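You operate a simulated robot arm through the tools that you are given. There is no shell and no other tool.

The job below is to be done with a simulated robot arm. You get a single attempt, and the scene is never put back.

## Task
Press the loose tape down and strap the kit carton again, to 100 N.
Fine: Let the overtight strap off by its release pad first, fingers clear of the tongue. Push the carton to within about a centimetre of the cradle's side fence before you pump. Don't dent or drop it. The lever springs back up: ride it with the hand or stand clear of it.

The check looks at the end state, three seconds after you hand in, the way a careful person would. Anything else that was tipped, shoved, dropped, spilled or broken makes it a failure.

## Robot
A 7-joint arm with a two-finger parallel gripper, fixed in place. Base frame: the origin is at the foot of the arm, x ahead of it, y to its left, z up. Lengths are in m, angles in rad, forces in N, time in s.
Its first joint turns from -2.897 to 2.897 rad. Payload 1.57 kg.
The TCP is the grasp point between the finger pads, 0.03 m short of the fingertips. In the tool frame z runs along the fingers and y along their closing line. Largest opening 0.08 m; finger width 0.017, thickness 0.012; the body of the gripper, 0.04 by 0.082 m, starts 0.08 m behind the TCP.
Orientation is that of the tool frame in the base frame, as [roll, pitch, yaw] about the fixed x, y, z axes, in that order (R = Rz(yaw) Ry(pitch) Rx(roll)). With the fingers straight down and closing along the base's y, the tool's x points along the base's -x, its y along +y and its z along -z.

## Interface
- The arm moves only by the tool drive_tool. Its arguments are lists of equal length, an entry for each row: "xyz": the shift along the tool's x, y, z in m, a list of three; "dr": the turn, a rotation vector about the tool's x, y, z in rad, a list of three; "claw": the gripper command, from -1 (shut) to 1 (fully open), values between in proportion. In form: {"xyz": [[dx, dy, dz], ...], "dr": [[ax, ay, az], ...], "claw": [claw, ...]}. A call has 1 to 20 rows; each row is the pose to reach, as a shift and turn from the pose commanded when the call began, along the tool's axes at that moment. A row lasts 0.2 s, in which the tool goes at most 0.05 m and 0.15 rad; a call with a longer step from one row to the next is refused whole, and so is a gripper value outside its range. Where a pose cannot be reached the arm comes as near as it can. A force on the tool above 60 N (or 10 N above the force at the start of the call, whichever is more), or a blocked arm, ends the call early, and 0.2 s more pass. Each finger travels about 0.153 m/s and halts on what it meets, pressing with about 35 N; the grip force reading is that of the motor and also rises with nothing between the fingers. The clock runs only during rows and for 0.2 s after the last one: add rows that repeat a pose to give the fingers time. It gives the time, the measured TCP pose, the force on the tool (base axes), the opening and the grip force at its end, in the units of the frame above (readings bear some noise), with the torque about the TCP (base axes, N m) and any sound that the robot's microphone picked up, and new pictures: "pictures" is both (left out), scene, wrist or none.
- Cameras (640 x 400 px; columns grow to the right, rows downward): "scene" is fixed at [0.3995, 0.649, 1.5336]; the picture's right is [-1.00, -0.05, 0.00], its down [-0.05, 0.95, -0.30] and it looks along [0.02, -0.30, -0.95] (base axes); focal length 324 px, centre (320, 200). "wrist" rides on the gripper at [0.072, -0.007, -0.122] in the tool frame; the picture's right is [0.09, 1.00, 0.00], its down [-0.84, 0.08, -0.54] and it looks along [-0.54, 0.05, 0.84] (tool axes); focal length 238 px, centre (320, 200). There is no depth. A picture from a camera that has moved, and an enlarged one, comes with that camera's place and axes in the base frame and with its lens.
- zoom(camera, box): a new picture of the part [left, top, right, bottom] of that camera's present view, enlarged. It takes no simulated time.
- hand_in(): hands the job in; it is judged then, once.

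Nothing tells you positions but the pictures and the camera data. Unless the task says otherwise, let go and move clear before handing in.

The tools are called after ">>>" as a command line: name --argument value ..., lists and objects as JSON in quotes. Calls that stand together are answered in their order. drive_tool: Moves the arm, as the interface text tells. Its arguments: {"type":"object","properties":{"xyz":{"type":"array"},"dr":{"type":"array"},"claw":{"type":"array"},"pictures":{"type":"string","enum":["both","scene","wrist","none"]}},"required":["xyz","dr","claw"]} The other tools are called the same way: zoom (camera, box) takes an enlarged picture of a part of a camera's view; hand_in () hands the job in.

At the start:

```text
t: 0.0
position: [0.2663, 0.4296, 1.1807]
orientation: [3.141, -0.002, 3.141]
wrist_force: [0.1, -0.2, -0.6]
moment: [0.02, 0.03, 0.01]
finger_gap: 0.0796
finger_force: 0.0
```

scene: 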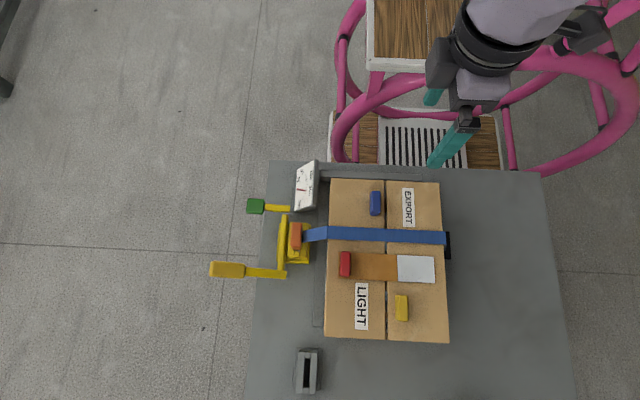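
wrist: 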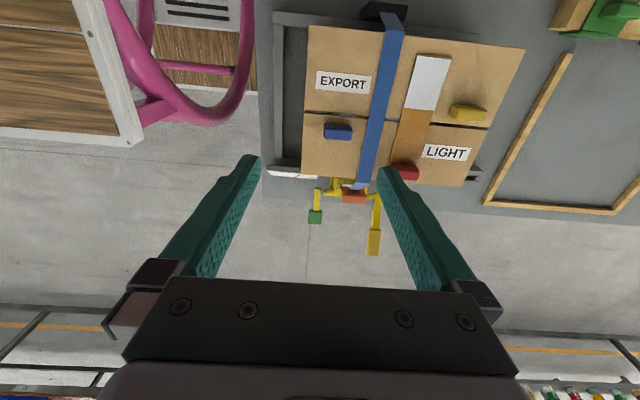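

I see a table with a carton, a blue strap across it, a yellow tensioner with a lever, release pad(s), and a gauge at the side. I'll zoom in to identify parts before moving.

>>> zoom --camera "scene" --box '[200, 150, 340, 240]'

>>> zoom --camera "scene" --box '[200, 220, 340, 310]'

>>> zoom --camera "scene" --box '[310, 160, 470, 260]'

>>> zoom --camera "scene" --box '[310, 250, 470, 350]'

>>> zoom --camera "wrist" --box '[250, 120, 410, 260]'

>>> zoom --camera "wrist" --box '[260, 0, 540, 190]'

```text
4.44 times, centred on (270, 195) of scene
camera zoom: at [0.3995, 0.649, 1.5336], right [-1.0, -0.05, 0.0], down [-0.05, 0.95, -0.3], along [0.02, -0.3, -0.95], focal length 1441 px, centre (542, 222)
```

zoom: 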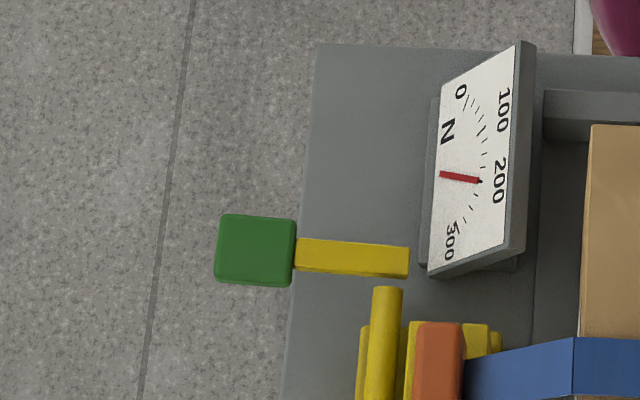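

```text
4.44 times, centred on (270, 265) of scene
camera zoom: at [0.3995, 0.649, 1.5336], right [-1.0, -0.05, 0.0], down [-0.05, 0.95, -0.3], along [0.02, -0.3, -0.95], focal length 1441 px, centre (542, -89)
```

zoom: 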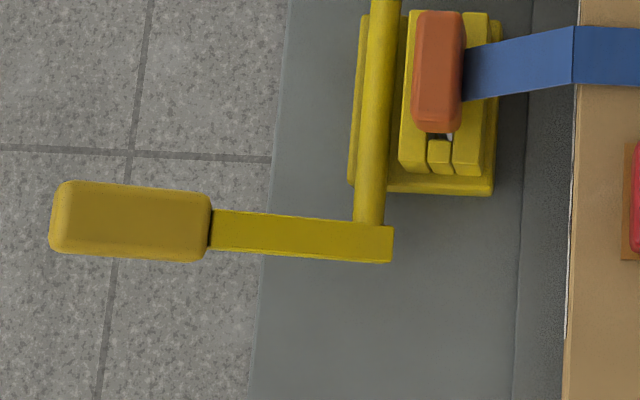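

```text
4.00 times, centred on (390, 210) of scene
camera zoom: at [0.3995, 0.649, 1.5336], right [-1.0, -0.05, 0.0], down [-0.05, 0.95, -0.3], along [0.02, -0.3, -0.95], focal length 1297 px, centre (40, 160)
```

zoom: 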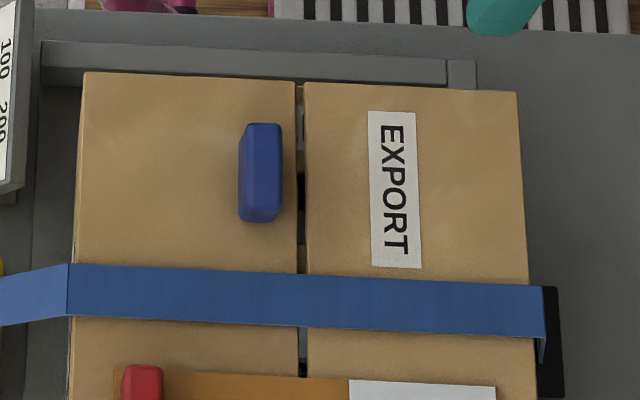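

```text
4.00 times, centred on (390, 300) of scene
camera zoom: at [0.3995, 0.649, 1.5336], right [-1.0, -0.05, 0.0], down [-0.05, 0.95, -0.3], along [0.02, -0.3, -0.95], focal length 1297 px, centre (40, -200)
```

zoom: 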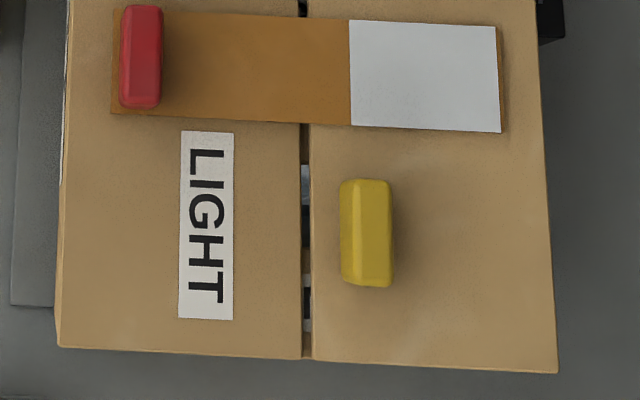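

```text
2.86 times, centred on (330, 190) of wrist
camera zoom: at [0.193, 0.4235, 1.3041], right [-0.09, 1.0, 0.0], down [0.84, 0.08, 0.54], along [0.54, 0.05, -0.84], focal length 681 px, centre (291, 229)
```

zoom: 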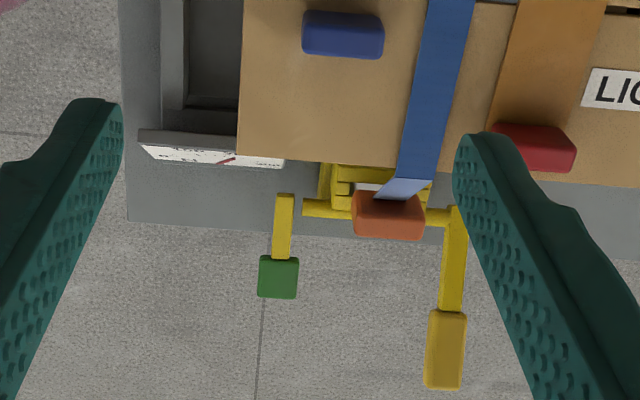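

```text
2.11 times, centred on (400, 95) of wrist
camera zoom: at [0.193, 0.4235, 1.3041], right [-0.09, 1.0, 0.0], down [0.84, 0.08, 0.54], along [0.54, 0.05, -0.84], focal length 502 px, centre (152, 421)
```

zoom: 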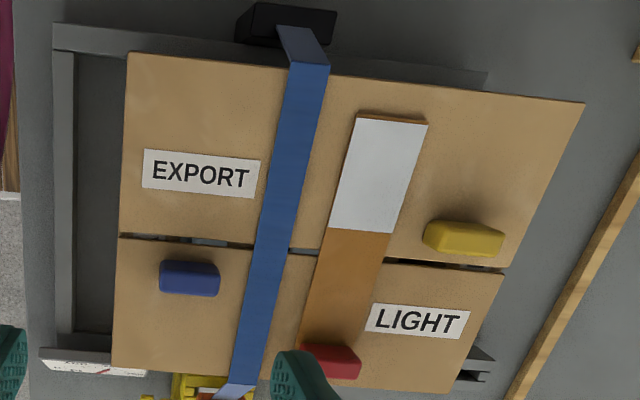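

The carton top is at about z 0.92, spanning x 0.17–0.39 and y 0.41–0.70. The lever handle is near (0.59, 0.60, 0.866), and the gauge reads about 190 N. I'll move the wrist camera closer to inspect the tensioner.

>>> drive_tool --xyz '[[-0.03, 0.025, 0.01], [-0.06, 0.05, 0.02], [-0.09, 0.075, 0.03], [-0.12, 0.1, 0.04], [-0.14, 0.12, 0.05], [-0.14, 0.12, 0.05]]' --dr '[[0, 0, 0], [0, 0, 0], [0, 0, 0], [0, 0, 0], [0, 0, 0], [0, 0, 0]]' --claw '[1, 1, 1, 1, 1, 1]'

```text
t: 1.4
position: [0.4059, 0.5505, 1.131]
orientation: [3.141, -0.002, 3.141]
wrist_force: [0.3, -1.0, 0.6]
moment: [0.03, -0.04, 0.01]
finger_gap: 0.0801
finger_force: 0.0
camera wrist: at [0.3343, 0.545, 1.2531], right [-0.09, 1.0, 0.0], down [0.84, 0.08, 0.54], along [0.54, 0.05, -0.84], focal length 238 px, centre (320, 200)
```

scene: 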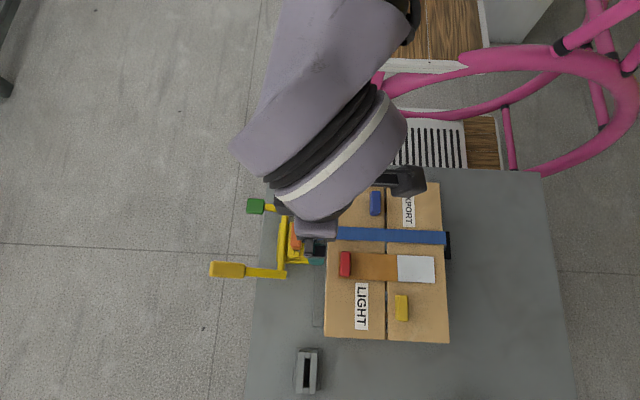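
wrist: 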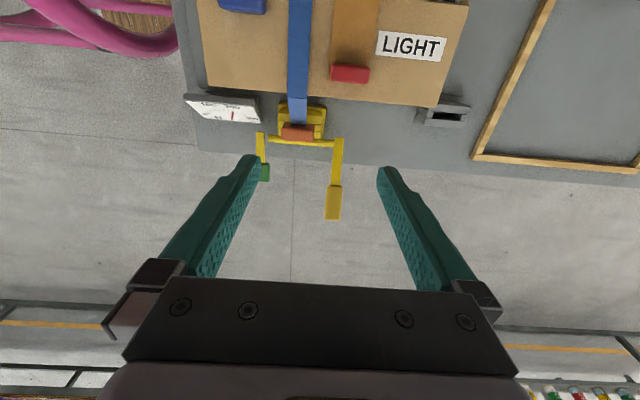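

The tensioner and lever sit in the centre of the wrist view. I'll zoom in on them.

>>> zoom --camera "wrist" --box '[230, 85, 370, 225]'

>>> zoom --camera "wrist" --box '[180, 0, 480, 150]'

```text
2.86 times, centred on (300, 155) of wrist
camera zoom: at [0.3343, 0.545, 1.2531], right [-0.09, 1.0, 0.0], down [0.84, 0.08, 0.54], along [0.54, 0.05, -0.84], focal length 681 px, centre (377, 329)
```

zoom: 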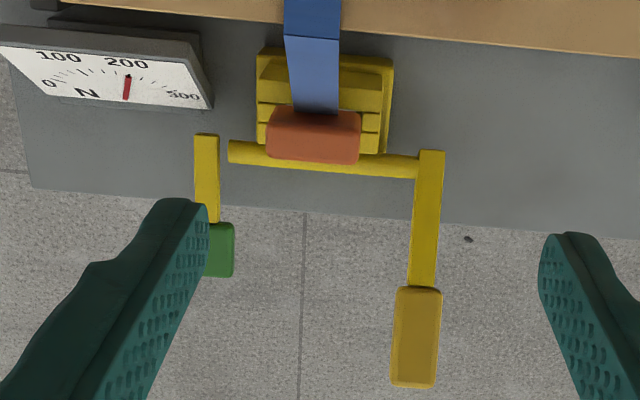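

```text
2.13 times, centred on (330, 75) of wrist
camera zoom: at [0.3343, 0.545, 1.2531], right [-0.09, 1.0, 0.0], down [0.84, 0.08, 0.54], along [0.54, 0.05, -0.84], focal length 508 px, centre (299, 467)
```

zoom: 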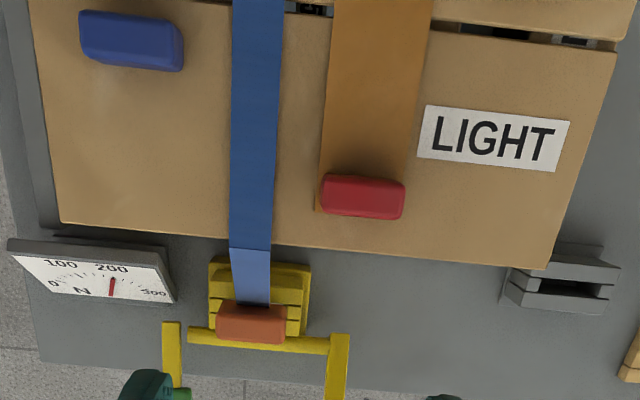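

The lever with the amber handle and the green pad stick out past the table edge, and an orange block sits at the strap entry. I'll view them from the -y side to get heights and the mechanism.

>>> drive_tool --xyz '[[-0.008, -0.02, 0.002], [-0.016, -0.04, 0.005], [-0.024, -0.06, 0.008], [-0.032, -0.08, 0.01], [-0.04, -0.1, 0.013], [-0.048, -0.12, 0.016], [-0.056, -0.14, 0.018], [-0.064, -0.16, 0.02], [-0.072, -0.18, 0.023], [-0.08, -0.2, 0.026], [-0.088, -0.21, 0.028], [-0.094, -0.22, 0.03], [-0.094, -0.22, 0.03]]' --dr '[[0, 0, -0.131], [0, 0, -0.262], [0, 0, -0.393], [0, 0, -0.524], [0, 0, -0.655], [0, 0, -0.786], [0, 0, -0.917], [0, 0, -1.048], [0, 0, -1.179], [0, 0, -1.31], [0, 0, -1.441], [0, 0, -1.571], [0, 0, -1.571]]' --claw '[1, 1, 1, 1, 1, 1, 1, 1, 1, 1, 1, 1, 1]'

```text
t: 4.2
position: [0.5002, 0.3304, 1.1015]
orientation: [3.14, 0.003, -1.567]
wrist_force: [0.2, 0.5, -0.1]
moment: [0.01, -0.01, 0.0]
finger_gap: 0.0798
finger_force: 0.0
camera wrist: at [0.5059, 0.2583, 1.2235], right [-1.0, -0.09, 0.0], down [-0.08, 0.84, 0.54], along [-0.05, 0.54, -0.84], focal length 238 px, centre (320, 200)
```

scene: 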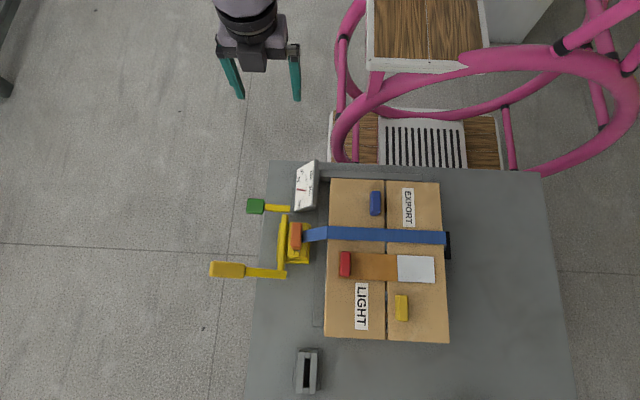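
wrist: 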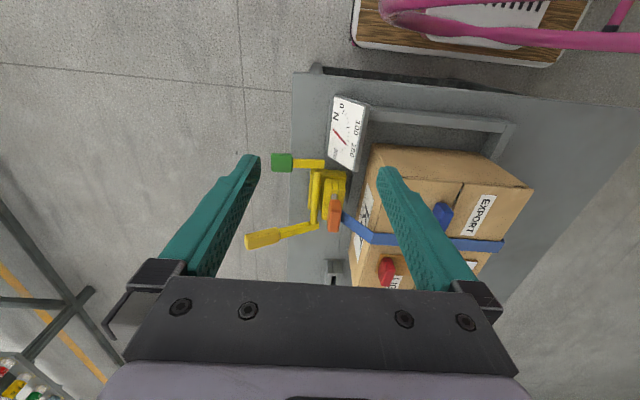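

Next I tilt the tool and lower it to see the mechanism from the side.

>>> drive_tool --xyz '[[0.01, 0, 0.03], [0.02, 0, 0.06], [0.03, 0, 0.09], [0.04, 0, 0.12], [0.05, 0, 0.15], [0.05, 0, 0.15]]' --dr '[[0, -0.12, 0], [0, -0.24, 0], [0, -0.36, 0], [0, -0.48, 0], [0, -0.6, 0], [0, -0.6, 0]]' --claw '[1, 1, 1, 1, 1, 1]' --pictures "wrist"

```text
t: 5.6
position: [0.4976, 0.2789, 0.9505]
orientation: [3.139, 0.601, -1.57]
wrist_force: [-0.2, -0.2, 0.1]
moment: [0.0, 0.01, 0.04]
finger_gap: 0.0796
finger_force: 0.0
camera wrist: at [0.5048, 0.1517, 1.0117], right [-1.0, -0.08, -0.05], down [-0.08, 0.38, 0.92], along [-0.05, 0.92, -0.39], focal length 238 px, centre (320, 200)
```

wrist: 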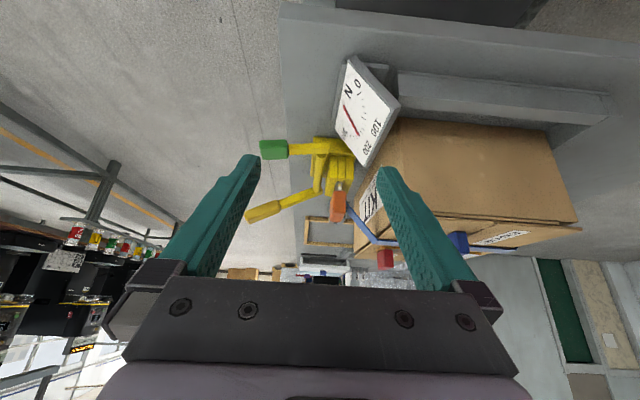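

>>> zoom --camera "wrist" --box '[235, 110, 395, 240]'

>>> zoom --camera "wrist" --box '[330, 50, 620, 280]'

```text
3.08 times, centred on (315, 175) of wrist
camera zoom: at [0.5048, 0.1517, 1.0117], right [-1.0, -0.08, -0.05], down [-0.08, 0.38, 0.92], along [-0.05, 0.92, -0.39], focal length 733 px, centre (335, 277)
```

zoom: 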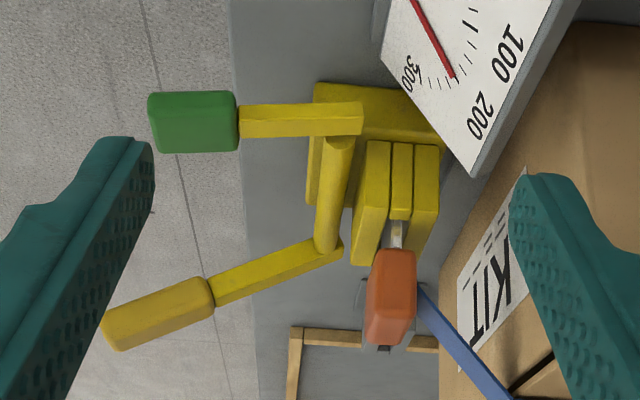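

```text
1.74 times, centred on (475, 165) of wrist
camera zoom: at [0.5048, 0.1517, 1.0117], right [-1.0, -0.08, -0.05], down [-0.08, 0.38, 0.92], along [-0.05, 0.92, -0.39], focal length 414 px, centre (50, 261)
```

zoom: 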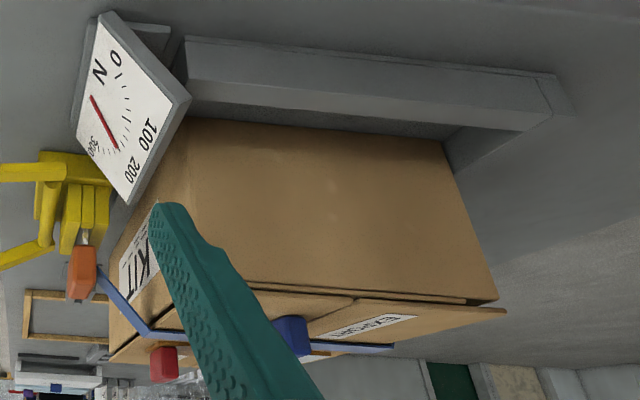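

The picture is upside down (image down is +z). The strap's orange-gripped silver tongue is plugged into the top of the yellow body, the green pad arm is low, and the lever is tilted up. I'll look at the carton top at a low angle next.

>>> drive_tool --xyz '[[-0.018, 0.036, -0.003], [-0.037, 0.073, -0.007], [-0.055, 0.109, -0.01], [-0.074, 0.145, -0.014], [-0.092, 0.182, -0.017], [-0.111, 0.218, -0.021], [-0.111, 0.218, -0.021]]' --dr '[[0, 0, 0], [0, 0, 0], [0, 0, 0], [0, 0, 0], [0, 0, 0], [0, 0, 0], [0, 0, 0]]' --claw '[1, 1, 1, 1, 1, 1, 1]' --pictures "wrist"

>>> zoom --camera "wrist" --box '[180, 60, 460, 260]'

```text
t: 7.2
position: [0.2813, 0.3616, 1.0315]
orientation: [3.14, 0.599, -1.573]
wrist_force: [-0.7, 0.4, 0.1]
moment: [0.0, -0.02, 0.0]
finger_gap: 0.08
finger_force: 0.1
camera wrist: at [0.2878, 0.2344, 1.0918], right [-1.0, -0.08, -0.05], down [-0.08, 0.38, 0.92], along [-0.05, 0.92, -0.39], focal length 238 px, centre (320, 200)
```

wrist: 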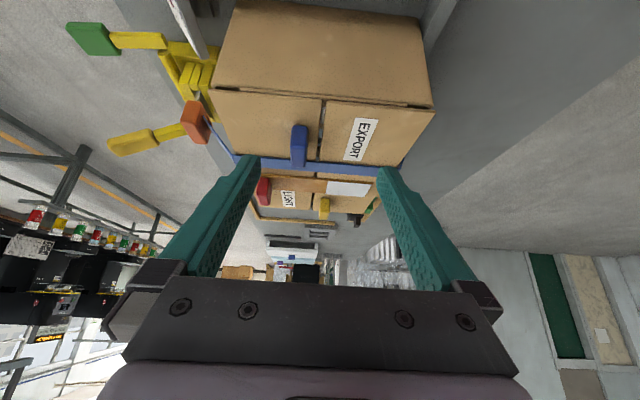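

```text
2.00 times, centred on (320, 160) of wrist
camera zoom: at [0.2878, 0.2344, 1.0918], right [-1.0, -0.08, -0.05], down [-0.08, 0.38, 0.92], along [-0.05, 0.92, -0.39], focal length 477 px, centre (320, 280)
```

zoom: 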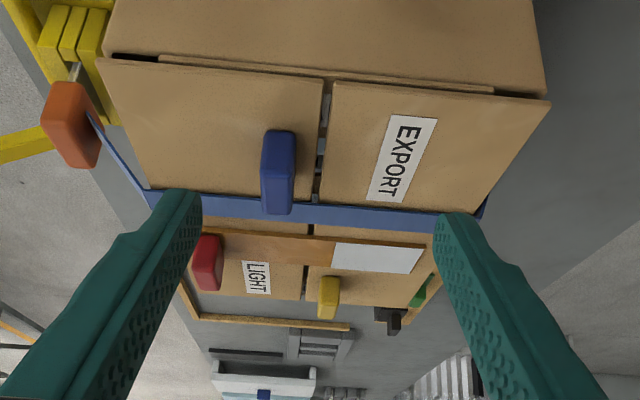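

>>> zoom --camera "wrist" --box '[240, 155, 400, 225]'

>>> zoom --camera "wrist" --box '[240, 80, 340, 210]'

>>> zoom --camera "scene" --box '[320, 240, 450, 320]'

```text
4.00 times, centred on (320, 190) of wrist
camera zoom: at [0.2878, 0.2344, 1.0918], right [-1.0, -0.08, -0.05], down [-0.08, 0.38, 0.92], along [-0.05, 0.92, -0.39], focal length 953 px, centre (320, 240)
```

zoom: 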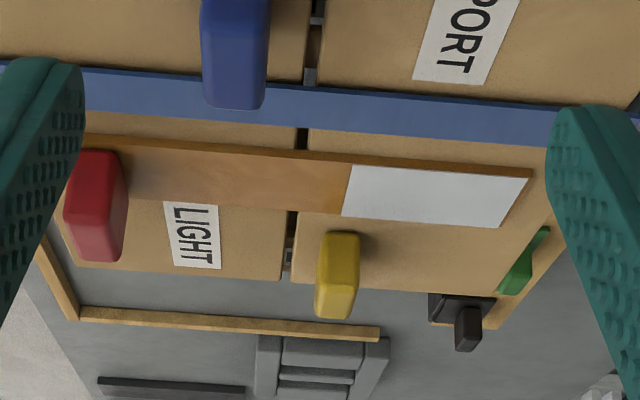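

```text
3.08 times, centred on (290, 145) of wrist
camera zoom: at [0.2878, 0.2344, 1.0918], right [-1.0, -0.08, -0.05], down [-0.08, 0.38, 0.92], along [-0.05, 0.92, -0.39], focal length 733 px, centre (412, 369)
```

zoom: 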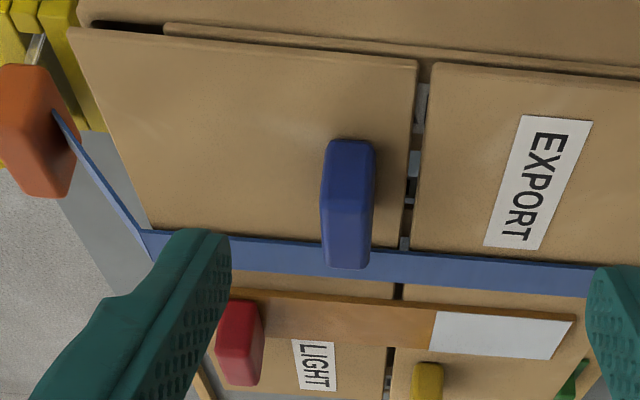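

```text
4.92 times, centred on (385, 280) of scene
camera zoom: at [0.3995, 0.649, 1.5336], right [-1.0, -0.05, 0.0], down [-0.05, 0.95, -0.3], along [0.02, -0.3, -0.95], focal length 1596 px, centre (0, -194)
```

zoom: 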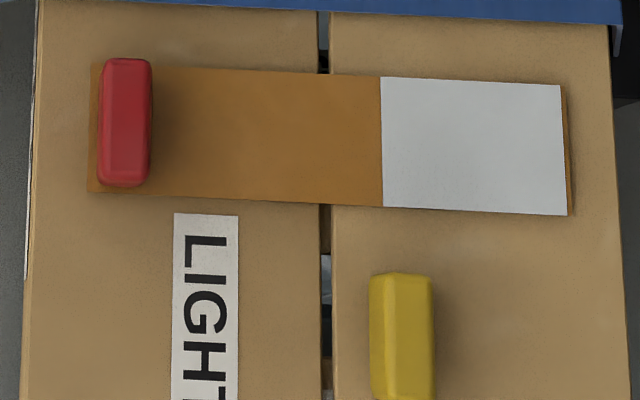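

The tape (with red tab and white area) crosses the flap seam. The green release pad is near (0.561, 0.445, 0.82), the tongue grip near (0.457, 0.514, 0.87), and the lever pivot near (0.487, 0.59, 0.80). I'll go above the green pad with closed fingers and a vertical tool, keeping the camera on the -y side, away from the tongue.

>>> drive_tool --xyz '[[-0.01, -0.04, 0.007], [-0.02, -0.08, 0.013], [-0.03, -0.12, 0.02], [-0.04, -0.16, 0.027], [-0.05, -0.2, 0.034], [-0.06, -0.24, 0.041], [-0.0688, -0.28, 0.0471], [-0.0688, -0.28, 0.0471]]' --dr '[[0, 0.08, 0], [0, 0.17, 0], [0, 0.26, 0], [0, 0.35, 0], [0, 0.44, 0], [0, 0.52, 0], [0, 0.6, 0], [0, 0.6, 0]]' --claw '[0.5, 0, -0.5, -1, -1, -1, -1, -1]'

>>> zoom --camera "wrist" --box '[200, 100, 440, 280]'

```text
t: 9.0
position: [0.5606, 0.4437, 1.0315]
orientation: [3.139, 0.001, -1.57]
wrist_force: [-1.0, 1.0, 0.0]
moment: [0.01, -0.03, 0.0]
finger_gap: 0.0
finger_force: 20.8
camera wrist: at [0.5667, 0.3716, 1.154], right [-1.0, -0.09, 0.0], down [-0.08, 0.84, 0.54], along [-0.05, 0.54, -0.84], focal length 238 px, centre (320, 200)
```

scene: 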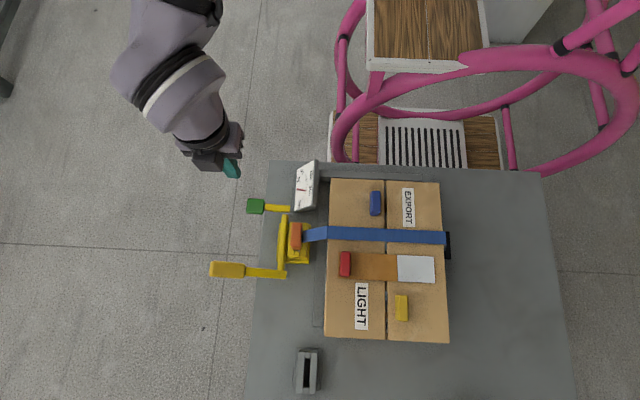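
wrist: 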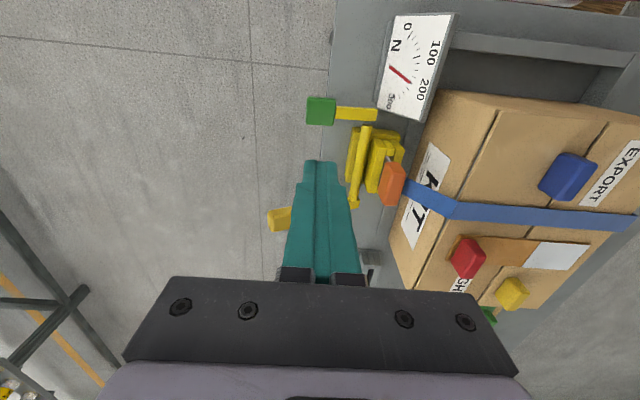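

```text
2.22 times, centred on (320, 190) of wrist
camera zoom: at [0.5667, 0.3716, 1.154], right [-1.0, -0.09, 0.0], down [-0.08, 0.84, 0.54], along [-0.05, 0.54, -0.84], focal length 530 px, centre (320, 222)
```

zoom: 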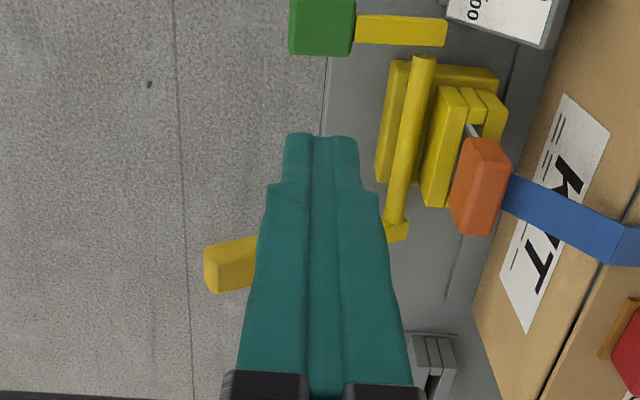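

I'm right above the green pad, so I'll descend and start pressing gently, watching the gauge.

>>> drive_tool --xyz '[[0, 0, 0.04], [0, 0, 0.08], [0, 0, 0.12], [0, 0, 0.15], [0, 0, 0.165], [0, 0, 0.175]]' --dr '[[0, 0, 0], [0, 0, 0], [0, 0, 0], [0, 0, 0], [0, 0, 0], [0, 0, 0]]' --claw '[-1, -1, -1, -1, -1, -1]'

```text
t: 10.4
position: [0.5617, 0.4419, 0.8534]
orientation: [3.139, 0.003, -1.571]
wrist_force: [0.4, 0.2, 0.0]
moment: [0.01, 0.01, 0.01]
finger_gap: 0.0002
finger_force: 21.4
camera wrist: at [0.567, 0.3706, 0.9771], right [-1.0, -0.09, 0.0], down [-0.08, 0.84, 0.54], along [-0.05, 0.54, -0.84], focal length 238 px, centre (320, 200)
```

scene: 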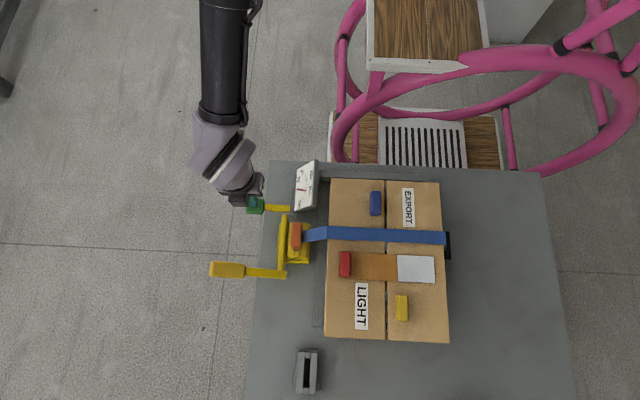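
wrist: 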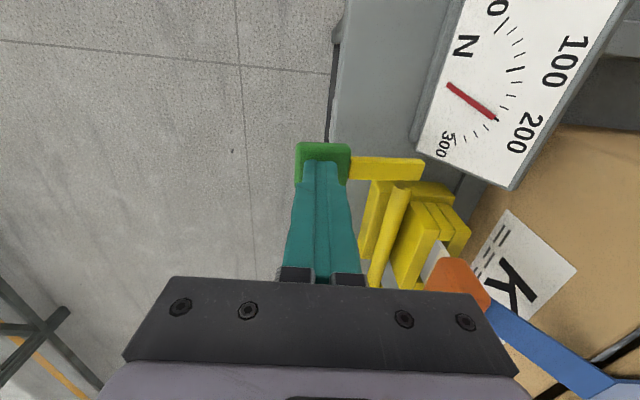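

>>> drive_tool --xyz '[[0, 0, 0.005], [0, 0, 0.01], [0, 0, 0.015], [0, 0, 0.015]]' --dr '[[0, 0, 0], [0, 0, 0], [0, 0, 0], [0, 0, 0]]' --claw '[-1, -1, -1, -1]' --pictures "wrist"

>>> zoom --camera "wrist" --box '[280, 0, 640, 230]'

```text
t: 11.4
position: [0.5611, 0.4419, 0.8417]
orientation: [3.139, 0.001, -1.572]
wrist_force: [3.2, 0.0, 3.9]
moment: [0.0, -0.06, 0.02]
finger_gap: 0.0001
finger_force: 21.1
camera wrist: at [0.5674, 0.3705, 0.9633], right [-1.0, -0.09, 0.0], down [-0.08, 0.84, 0.54], along [-0.05, 0.54, -0.84], focal length 238 px, centre (320, 200)
```

wrist: 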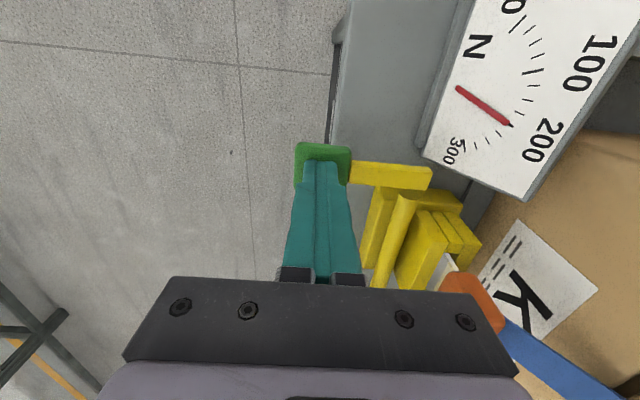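

```text
1.74 times, centred on (460, 115) of wrist
camera zoom: at [0.5674, 0.3705, 0.9633], right [-1.0, -0.09, 0.0], down [-0.08, 0.84, 0.54], along [-0.05, 0.54, -0.84], focal length 414 px, centre (76, 348)
```

zoom: 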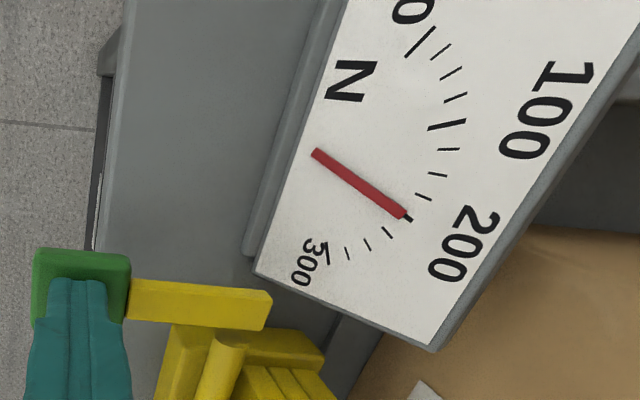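

Contact is made with a few N on the tool, and the gauge reads 200. I'll press further.

>>> drive_tool --xyz '[[0, 0, 0.004], [0, 0, 0.008], [0, 0, 0.012], [0, 0, 0.012]]' --dr '[[0, 0, 0], [0, 0, 0], [0, 0, 0], [0, 0, 0]]' --claw '[-1, -1, -1, -1]' --pictures "wrist"

```text
t: 12.4
position: [0.5615, 0.4421, 0.8299]
orientation: [3.139, 0.002, -1.571]
wrist_force: [-0.7, -3.0, 4.1]
moment: [-0.1, 0.07, 0.02]
finger_gap: 0.0
finger_force: 21.3
camera wrist: at [0.5676, 0.3714, 0.9519], right [-1.0, -0.09, 0.0], down [-0.08, 0.84, 0.54], along [-0.05, 0.54, -0.84], focal length 238 px, centre (320, 200)
```

wrist: 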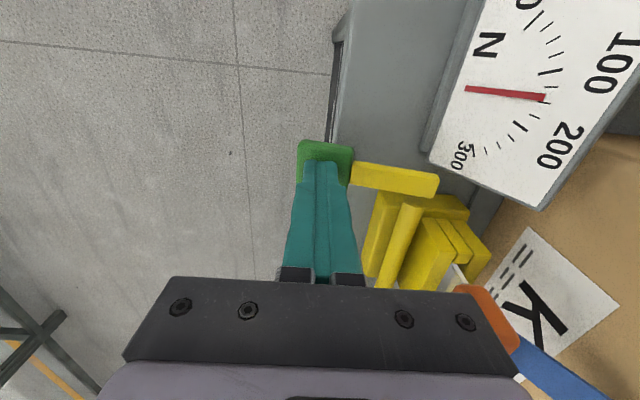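

The tension is falling and now reads around 140. I'll hold here and watch.

>>> drive_tool --xyz '[[0, 0, 0], [0, 0, 0], [0, 0, 0]]' --dr '[[0, 0, 0], [0, 0, 0], [0, 0, 0]]' --claw '[-1, -1, -1]' --pictures "wrist"

```text
t: 13.2
position: [0.5602, 0.4428, 0.8291]
orientation: [3.14, 0.001, -1.571]
wrist_force: [-0.4, -2.0, 3.6]
moment: [-0.07, 0.05, 0.05]
finger_gap: 0.0
finger_force: 21.4
camera wrist: at [0.5677, 0.3716, 0.9521], right [-1.0, -0.09, 0.0], down [-0.08, 0.84, 0.54], along [-0.05, 0.54, -0.84], focal length 238 px, centre (320, 200)
```

wrist: 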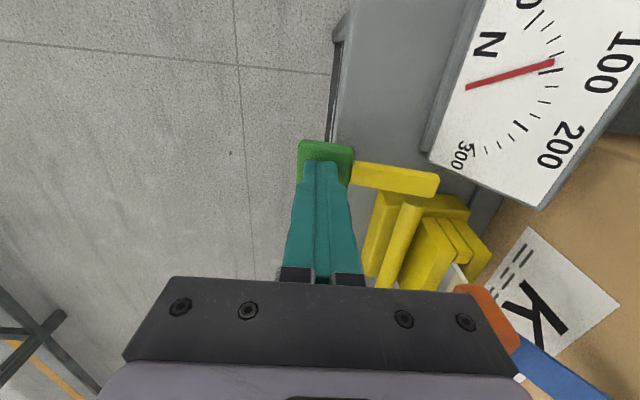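

It lets off gradually while held. I'll keep holding until it reaches 0.

>>> drive_tool --xyz '[[0, 0, 0], [0, 0, 0], [0, 0, 0], [0, 0, 0]]' --dr '[[0, 0, 0], [0, 0, 0], [0, 0, 0], [0, 0, 0]]' --claw '[-1, -1, -1, -1]' --pictures "wrist"

```text
t: 14.2
position: [0.561, 0.4429, 0.8295]
orientation: [3.141, 0.002, -1.571]
wrist_force: [0.8, 0.5, 3.7]
moment: [0.05, 0.07, 0.0]
finger_gap: 0.0001
finger_force: 20.6
camera wrist: at [0.5678, 0.3716, 0.9521], right [-1.0, -0.09, 0.0], down [-0.08, 0.84, 0.54], along [-0.05, 0.54, -0.84], focal length 238 px, centre (320, 200)
```

wrist: 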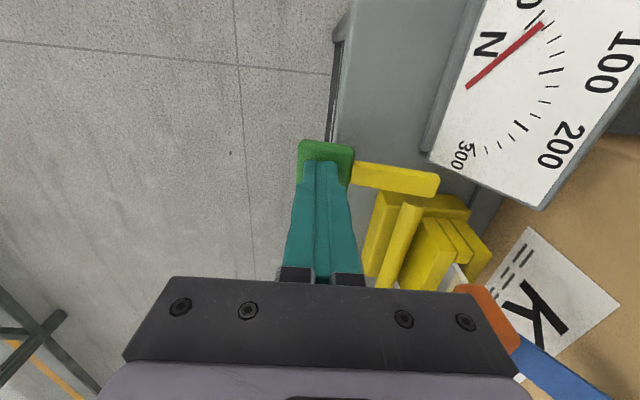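

>>> drive_tool --xyz '[[0, 0, 0], [0, 0, 0], [0, 0, 0]]' --dr '[[0, 0, 0], [0, 0, 0], [0, 0, 0]]' --claw '[-1, -1, -1]'

>>> zoom --camera "wrist" --box '[280, 0, 640, 230]'

>>> zoom --camera "scene" --box '[240, 160, 460, 300]'

```text
t: 15.0
position: [0.5617, 0.4429, 0.83]
orientation: [3.138, 0.002, -1.569]
wrist_force: [0.6, 2.1, 4.4]
moment: [0.0, 0.01, -0.04]
finger_gap: 0.0
finger_force: 21.4
camera wrist: at [0.5679, 0.3715, 0.952], right [-1.0, -0.09, 0.0], down [-0.08, 0.84, 0.54], along [-0.05, 0.54, -0.84], focal length 238 px, centre (320, 200)
```

scene: 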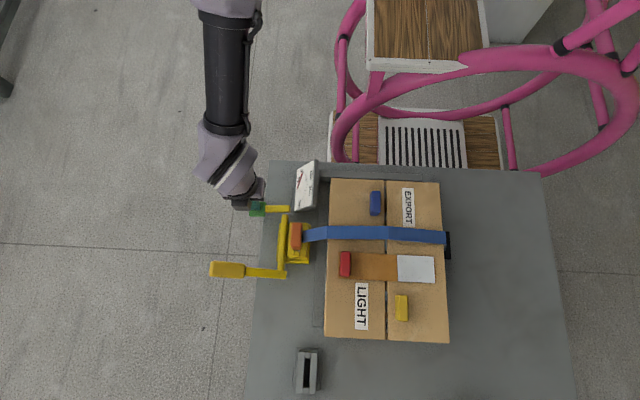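
wrist: 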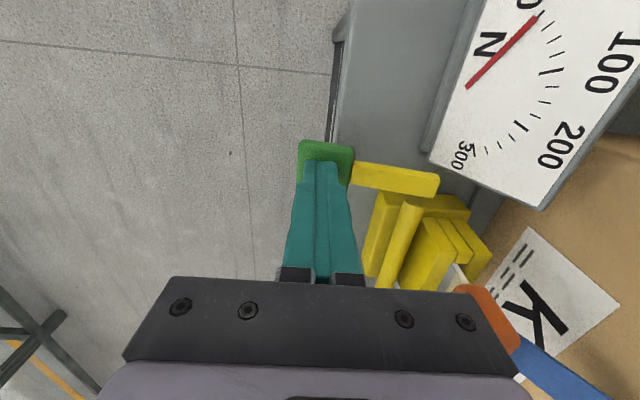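

```text
1.74 times, centred on (460, 115) of wrist
camera zoom: at [0.5679, 0.3715, 0.952], right [-1.0, -0.09, 0.0], down [-0.08, 0.84, 0.54], along [-0.05, 0.54, -0.84], focal length 414 px, centre (76, 348)
```

zoom: 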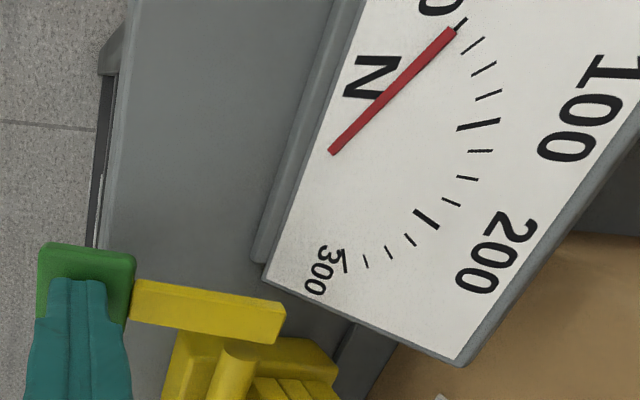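

```text
2.86 times, centred on (350, 230) of scene
camera zoom: at [0.3995, 0.649, 1.5336], right [-1.0, -0.05, 0.0], down [-0.05, 0.95, -0.3], along [0.02, -0.3, -0.95], focal length 926 px, centre (234, 114)
```

zoom: 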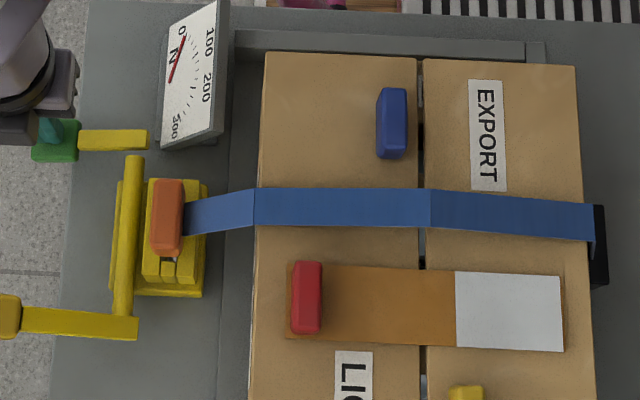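

The gauge is at about 0 and the strap is slack, with the tongue still seated. I'll ride the pad up gently, then go above the white end of the tape.

>>> drive_tool --xyz '[[0, 0, -0.005], [0, 0, -0.01], [0, 0, -0.015], [0, 0, -0.02], [0, 0, -0.03], [0, 0, -0.06], [0, 0, -0.1], [0, 0, -0.15], [0, 0, -0.2], [-0.017, 0.042, -0.2], [-0.034, 0.084, -0.2], [-0.052, 0.126, -0.2], [-0.069, 0.168, -0.2], [-0.086, 0.21, -0.2], [-0.103, 0.252, -0.2], [-0.12, 0.294, -0.2], [-0.138, 0.334, -0.2], [-0.138, 0.334, -0.2]]' --dr '[[0, 0, 0], [0, 0, 0], [0, 0, 0], [0, 0, 0], [0, 0, 0], [0, 0, 0], [0, 0, 0], [0, 0, 0], [0, 0, 0], [0, 0, 0], [0, 0, 0], [0, 0, 0], [0, 0, 0], [0, 0, 0], [0, 0, 0], [0, 0, 0], [0, 0, 0], [0, 0, 0]]' --claw '[-1, -1, -1, -1, -1, -1, -1, -1, -1, -1, -1, -1, -1, -1, -1, -1, -1, -1]'

>>> zoom --camera "wrist" --box '[200, 60, 440, 230]'

>>> zoom --camera "scene" --box '[200, 160, 340, 290]'

```text
t: 18.8
position: [0.2287, 0.5801, 1.03]
orientation: [3.14, -0.001, -1.57]
wrist_force: [0.1, 0.6, 0.7]
moment: [-0.01, 0.01, 0.0]
finger_gap: 0.0002
finger_force: 21.1
camera wrist: at [0.2351, 0.51, 1.1514], right [-1.0, -0.09, 0.0], down [-0.08, 0.84, 0.54], along [-0.05, 0.54, -0.84], focal length 238 px, centre (320, 200)
```

scene: 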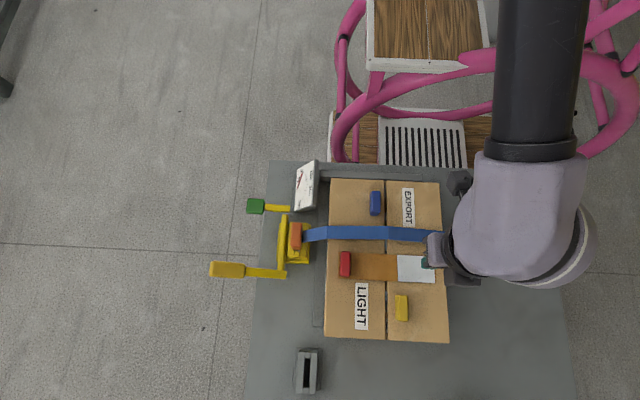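
wrist: 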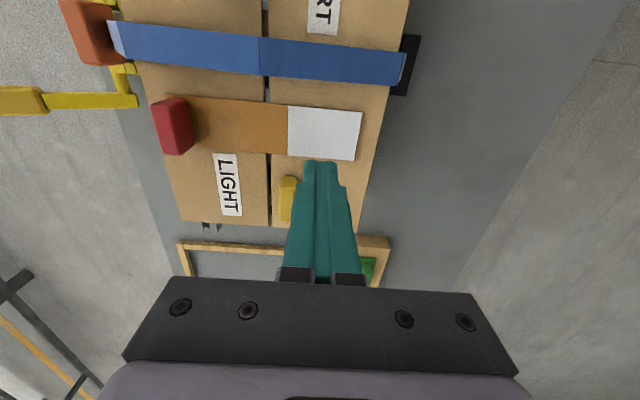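

```text
2.35 times, centred on (320, 145) of wrist
camera zoom: at [0.2351, 0.51, 1.1514], right [-1.0, -0.09, 0.0], down [-0.08, 0.84, 0.54], along [-0.05, 0.54, -0.84], focal length 561 px, centre (320, 329)
```

zoom: 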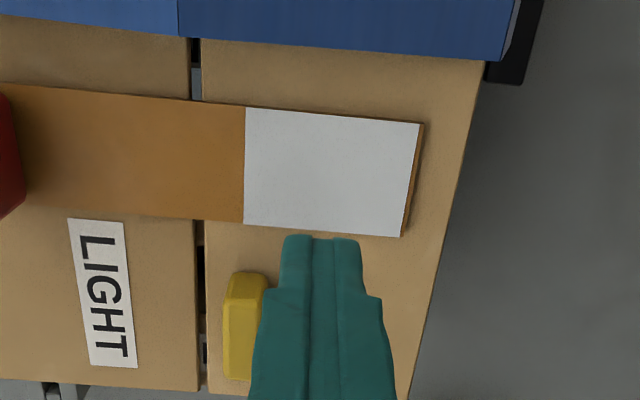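

```text
3.08 times, centred on (270, 225) of scene
camera zoom: at [0.3995, 0.649, 1.5336], right [-1.0, -0.05, 0.0], down [-0.05, 0.95, -0.3], along [0.02, -0.3, -0.95], focal length 998 px, centre (474, 123)
```

zoom: 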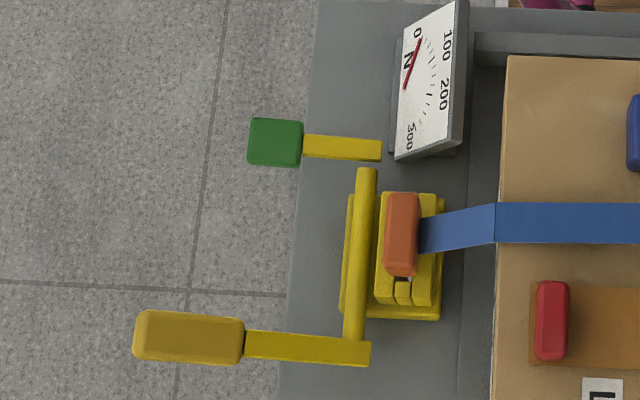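

The white tape patch centre is at about (0.226, 0.580), and I'm above it. I'll descend to it gently.

>>> drive_tool --xyz '[[0, 0.002, 0.03], [0, 0.002, 0.05], [0, 0.002, 0.06], [0, 0.002, 0.065], [0, 0.002, 0.07], [0, 0.002, 0.07]]' --dr '[[0, 0, 0], [0, 0, 0], [0, 0, 0], [0, 0, 0], [0, 0, 0], [0, 0, 0]]' --claw '[-1, -1, -1, -1, -1, -1]' --pictures "wrist"

```text
t: 20.2
position: [0.2242, 0.5816, 0.9602]
orientation: [3.14, 0.002, -1.571]
wrist_force: [0.8, 0.3, -0.6]
moment: [-0.02, 0.01, 0.0]
finger_gap: 0.0
finger_force: 20.8
camera wrist: at [0.2313, 0.5095, 1.0821], right [-1.0, -0.09, 0.0], down [-0.08, 0.84, 0.54], along [-0.05, 0.54, -0.84], focal length 238 px, centre (320, 200)
```

wrist: 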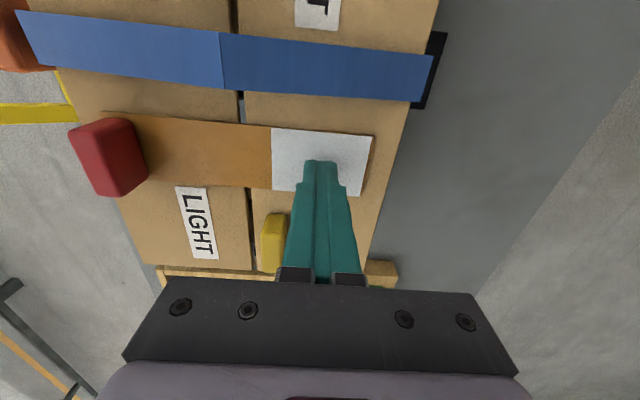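

>>> drive_tool --xyz '[[0, 0, 0.002], [0, 0, 0.004], [0, 0, 0.005], [0, 0, 0.006]]' --dr '[[0, 0, 0], [0, 0, 0], [0, 0, 0], [0, 0, 0]]' --claw '[-1, -1, -1, -1]' --pictures "wrist"

```text
t: 21.2
position: [0.2249, 0.5819, 0.9538]
orientation: [3.14, 0.001, -1.57]
wrist_force: [0.1, -0.1, -0.3]
moment: [0.0, -0.02, 0.02]
finger_gap: 0.0
finger_force: 21.1
camera wrist: at [0.2308, 0.5098, 1.0758], right [-1.0, -0.09, 0.0], down [-0.08, 0.84, 0.54], along [-0.05, 0.54, -0.84], focal length 238 px, centre (320, 200)
```

wrist: 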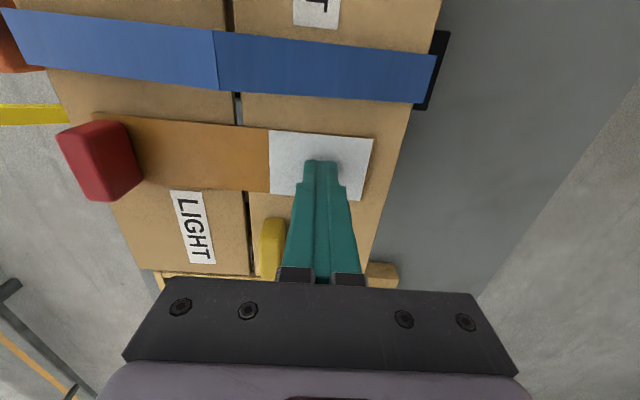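

>>> drive_tool --xyz '[[0, 0, 0.002], [0, 0, 0.003], [0, 0, 0.004], [0, 0, 0.005], [0, 0, 0.006], [0, 0, 0.006]]' --dr '[[0, 0, 0], [0, 0, 0], [0, 0, 0], [0, 0, 0], [0, 0, 0], [0, 0, 0]]' --claw '[-1, -1, -1, -1, -1, -1]' --pictures "wrist"

```text
t: 22.6
position: [0.2237, 0.5819, 0.9503]
orientation: [3.139, 0.005, -1.57]
wrist_force: [0.1, -0.7, 36.8]
moment: [-0.07, 0.0, -0.07]
finger_gap: 0.0
finger_force: 20.9
camera wrist: at [0.2306, 0.5098, 1.0725], right [-1.0, -0.09, 0.0], down [-0.08, 0.83, 0.55], along [-0.05, 0.54, -0.84], focal length 238 px, centre (320, 200)
```

wrist: 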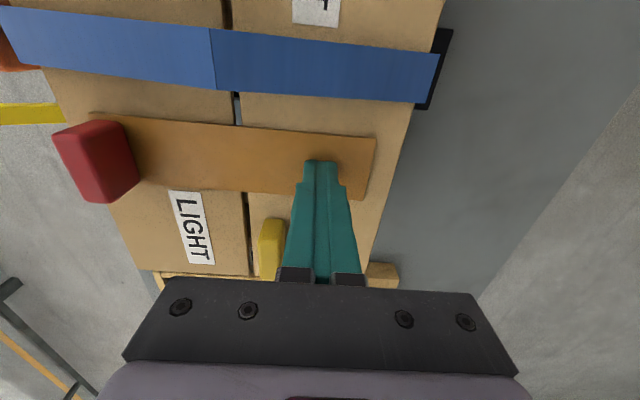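

The white area turned brown, so the tape is stuck down. Next I lift off, turn the tool so the camera is on the +y side, and move beyond the carton's +y face to push it toward the low-y side fence (gap about 5.5 cm).

>>> drive_tool --xyz '[[0, 0, -0.02], [0, 0, -0.06], [0, 0, -0.1], [-0.02, -0.005, -0.1], [-0.04, -0.01, -0.1], [-0.06, -0.015, -0.1], [-0.08, -0.02, -0.1], [-0.1, -0.025, -0.1], [-0.12, -0.03, -0.1], [-0.14, -0.035, -0.1], [-0.16, -0.04, -0.1], [-0.18, -0.045, -0.1], [-0.2, -0.05, -0.1], [-0.22, -0.058, -0.1], [-0.22, -0.058, -0.1]]' --dr '[[0, 0, 0], [0, 0, 0], [0, 0, 0], [0, 0, 0.14], [0, 0, 0.28], [0, 0, 0.42], [0, 0, 0.56], [0, 0, 0.7], [0, 0, 0.84], [0, 0, 0.98], [0, 0, 1.12], [0, 0, 1.26], [0, 0, 1.4], [0, 0, 1.54], [0, 0, 1.571]]' --claw '[-1, -1, -1, -1, -1, -1, -1, -1, -1, -1, -1, -1, -1, -1, -1]'

```text
t: 25.8
position: [0.2571, 0.7233, 1.0456]
orientation: [3.14, -0.001, 3.14]
wrist_force: [0.1, 0.2, 1.5]
moment: [0.07, 0.0, -0.03]
finger_gap: 0.0001
finger_force: 21.2
out of reach, approached as far as the arm can: row 11, 12, 13, 14, 15
camera wrist: at [0.1844, 0.718, 1.1687], right [-0.09, 1.0, 0.0], down [0.84, 0.07, 0.54], along [0.54, 0.05, -0.84], focal length 238 px, centre (320, 200)
```

scene: 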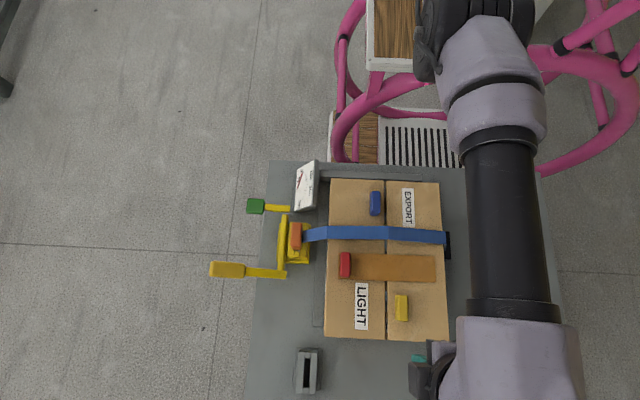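
wrist: 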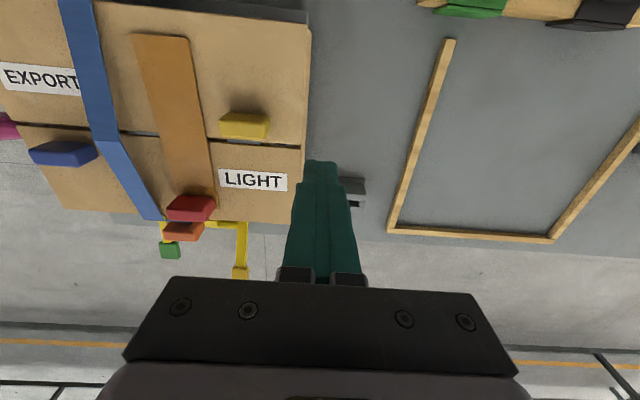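

The arm hit its reach limit at this height, and lower down it reaches further. I'll finish the turn while lowering beside the carton's +y face.

>>> drive_tool --xyz '[[0, 0.005, 0.007], [0, 0.01, 0.014], [0, 0.012, 0.021], [0, 0.014, 0.028], [0, 0.016, 0.035], [0, 0.018, 0.042], [0, 0.02, 0.049], [0, 0.02, 0.056], [0, 0.02, 0.063], [0, 0.02, 0.07], [0, 0.02, 0.075], [0, 0.02, 0.075]]' --dr '[[0, 0, 0.14], [0, 0, 0.28], [0, 0, 0.42], [0, 0, 0.56], [0, 0, 0.7], [0, 0, 0.84], [0, 0, 0.98], [0, 0, 1.12], [0, 0, 1.26], [0, 0, 1.4], [0, 0, 1.54], [0, 0, 1.571]]' --claw '[-1, -1, -1, -1, -1, -1, -1, -1, -1, -1, -1, -1]'

```text
t: 28.4
position: [0.2454, 0.727, 0.972]
orientation: [-3.139, -0.001, 1.57]
wrist_force: [0.4, -0.1, 0.4]
moment: [-0.02, 0.0, 0.01]
finger_gap: 0.0
finger_force: 21.4
out of reach, approached as far as the arm can: row 1, 2, 3, 4, 5, 6, 7, 8, 9, 10, 11, 12
camera wrist: at [0.2389, 0.7998, 1.0951], right [1.0, 0.09, 0.0], down [0.08, -0.84, 0.54], along [0.05, -0.54, -0.84], focal length 238 px, centre (320, 200)
```

scene: 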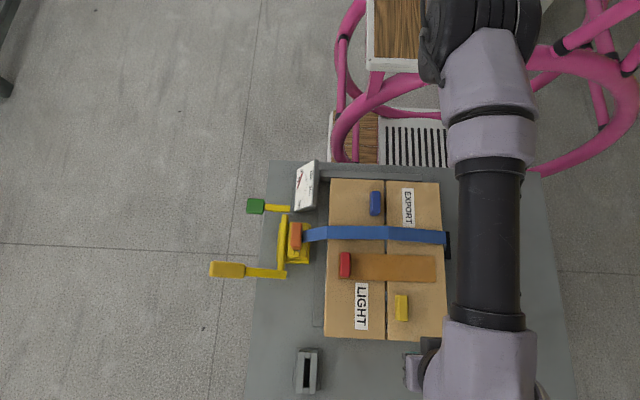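
wrist: 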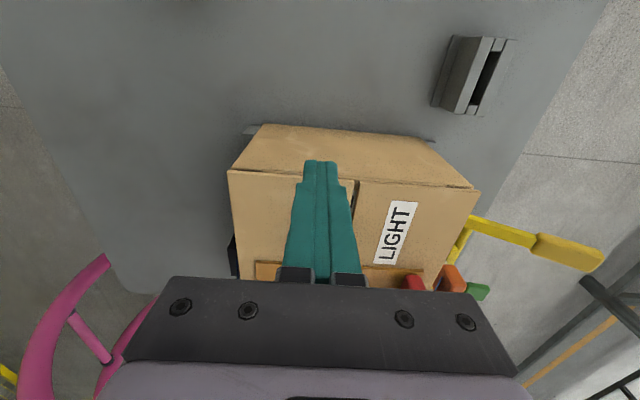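

I'm beside the +y face of the carton, with the finger face at y≈0.7185 against a carton face at y≈0.705. I'll open the fingers for two contact points and descend.

>>> drive_tool --xyz '[[0, 0, 0.015], [0, 0, 0.03], [0, 0, 0.045], [0, 0, 0.06], [0, 0, 0.06]]' --dr '[[0, 0, 0], [0, 0, 0], [0, 0, 0], [0, 0, 0], [0, 0, 0]]' --claw '[1, 1, 1, 1, 1]'

```text
t: 29.6
position: [0.2459, 0.7269, 0.9114]
orientation: [-3.14, -0.002, 1.572]
wrist_force: [-0.4, 0.1, -0.5]
moment: [-0.03, 0.02, -0.02]
finger_gap: 0.0801
finger_force: 0.0
camera wrist: at [0.2389, 0.7991, 1.0346], right [1.0, 0.09, 0.0], down [0.08, -0.84, 0.54], along [0.05, -0.54, -0.84], focal length 238 px, centre (320, 200)
```

scene: 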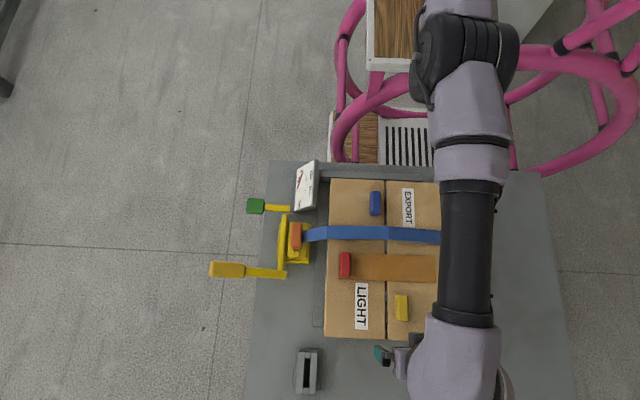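
wrist: 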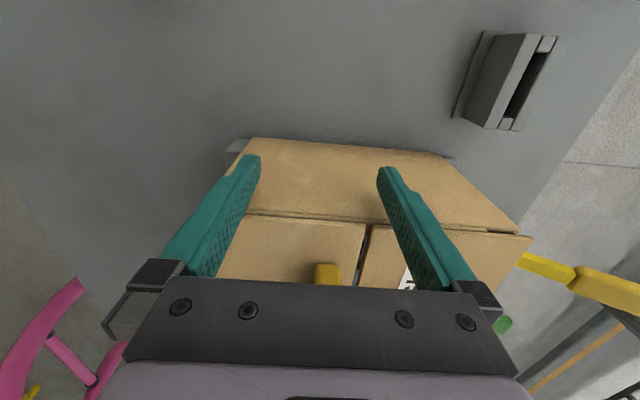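

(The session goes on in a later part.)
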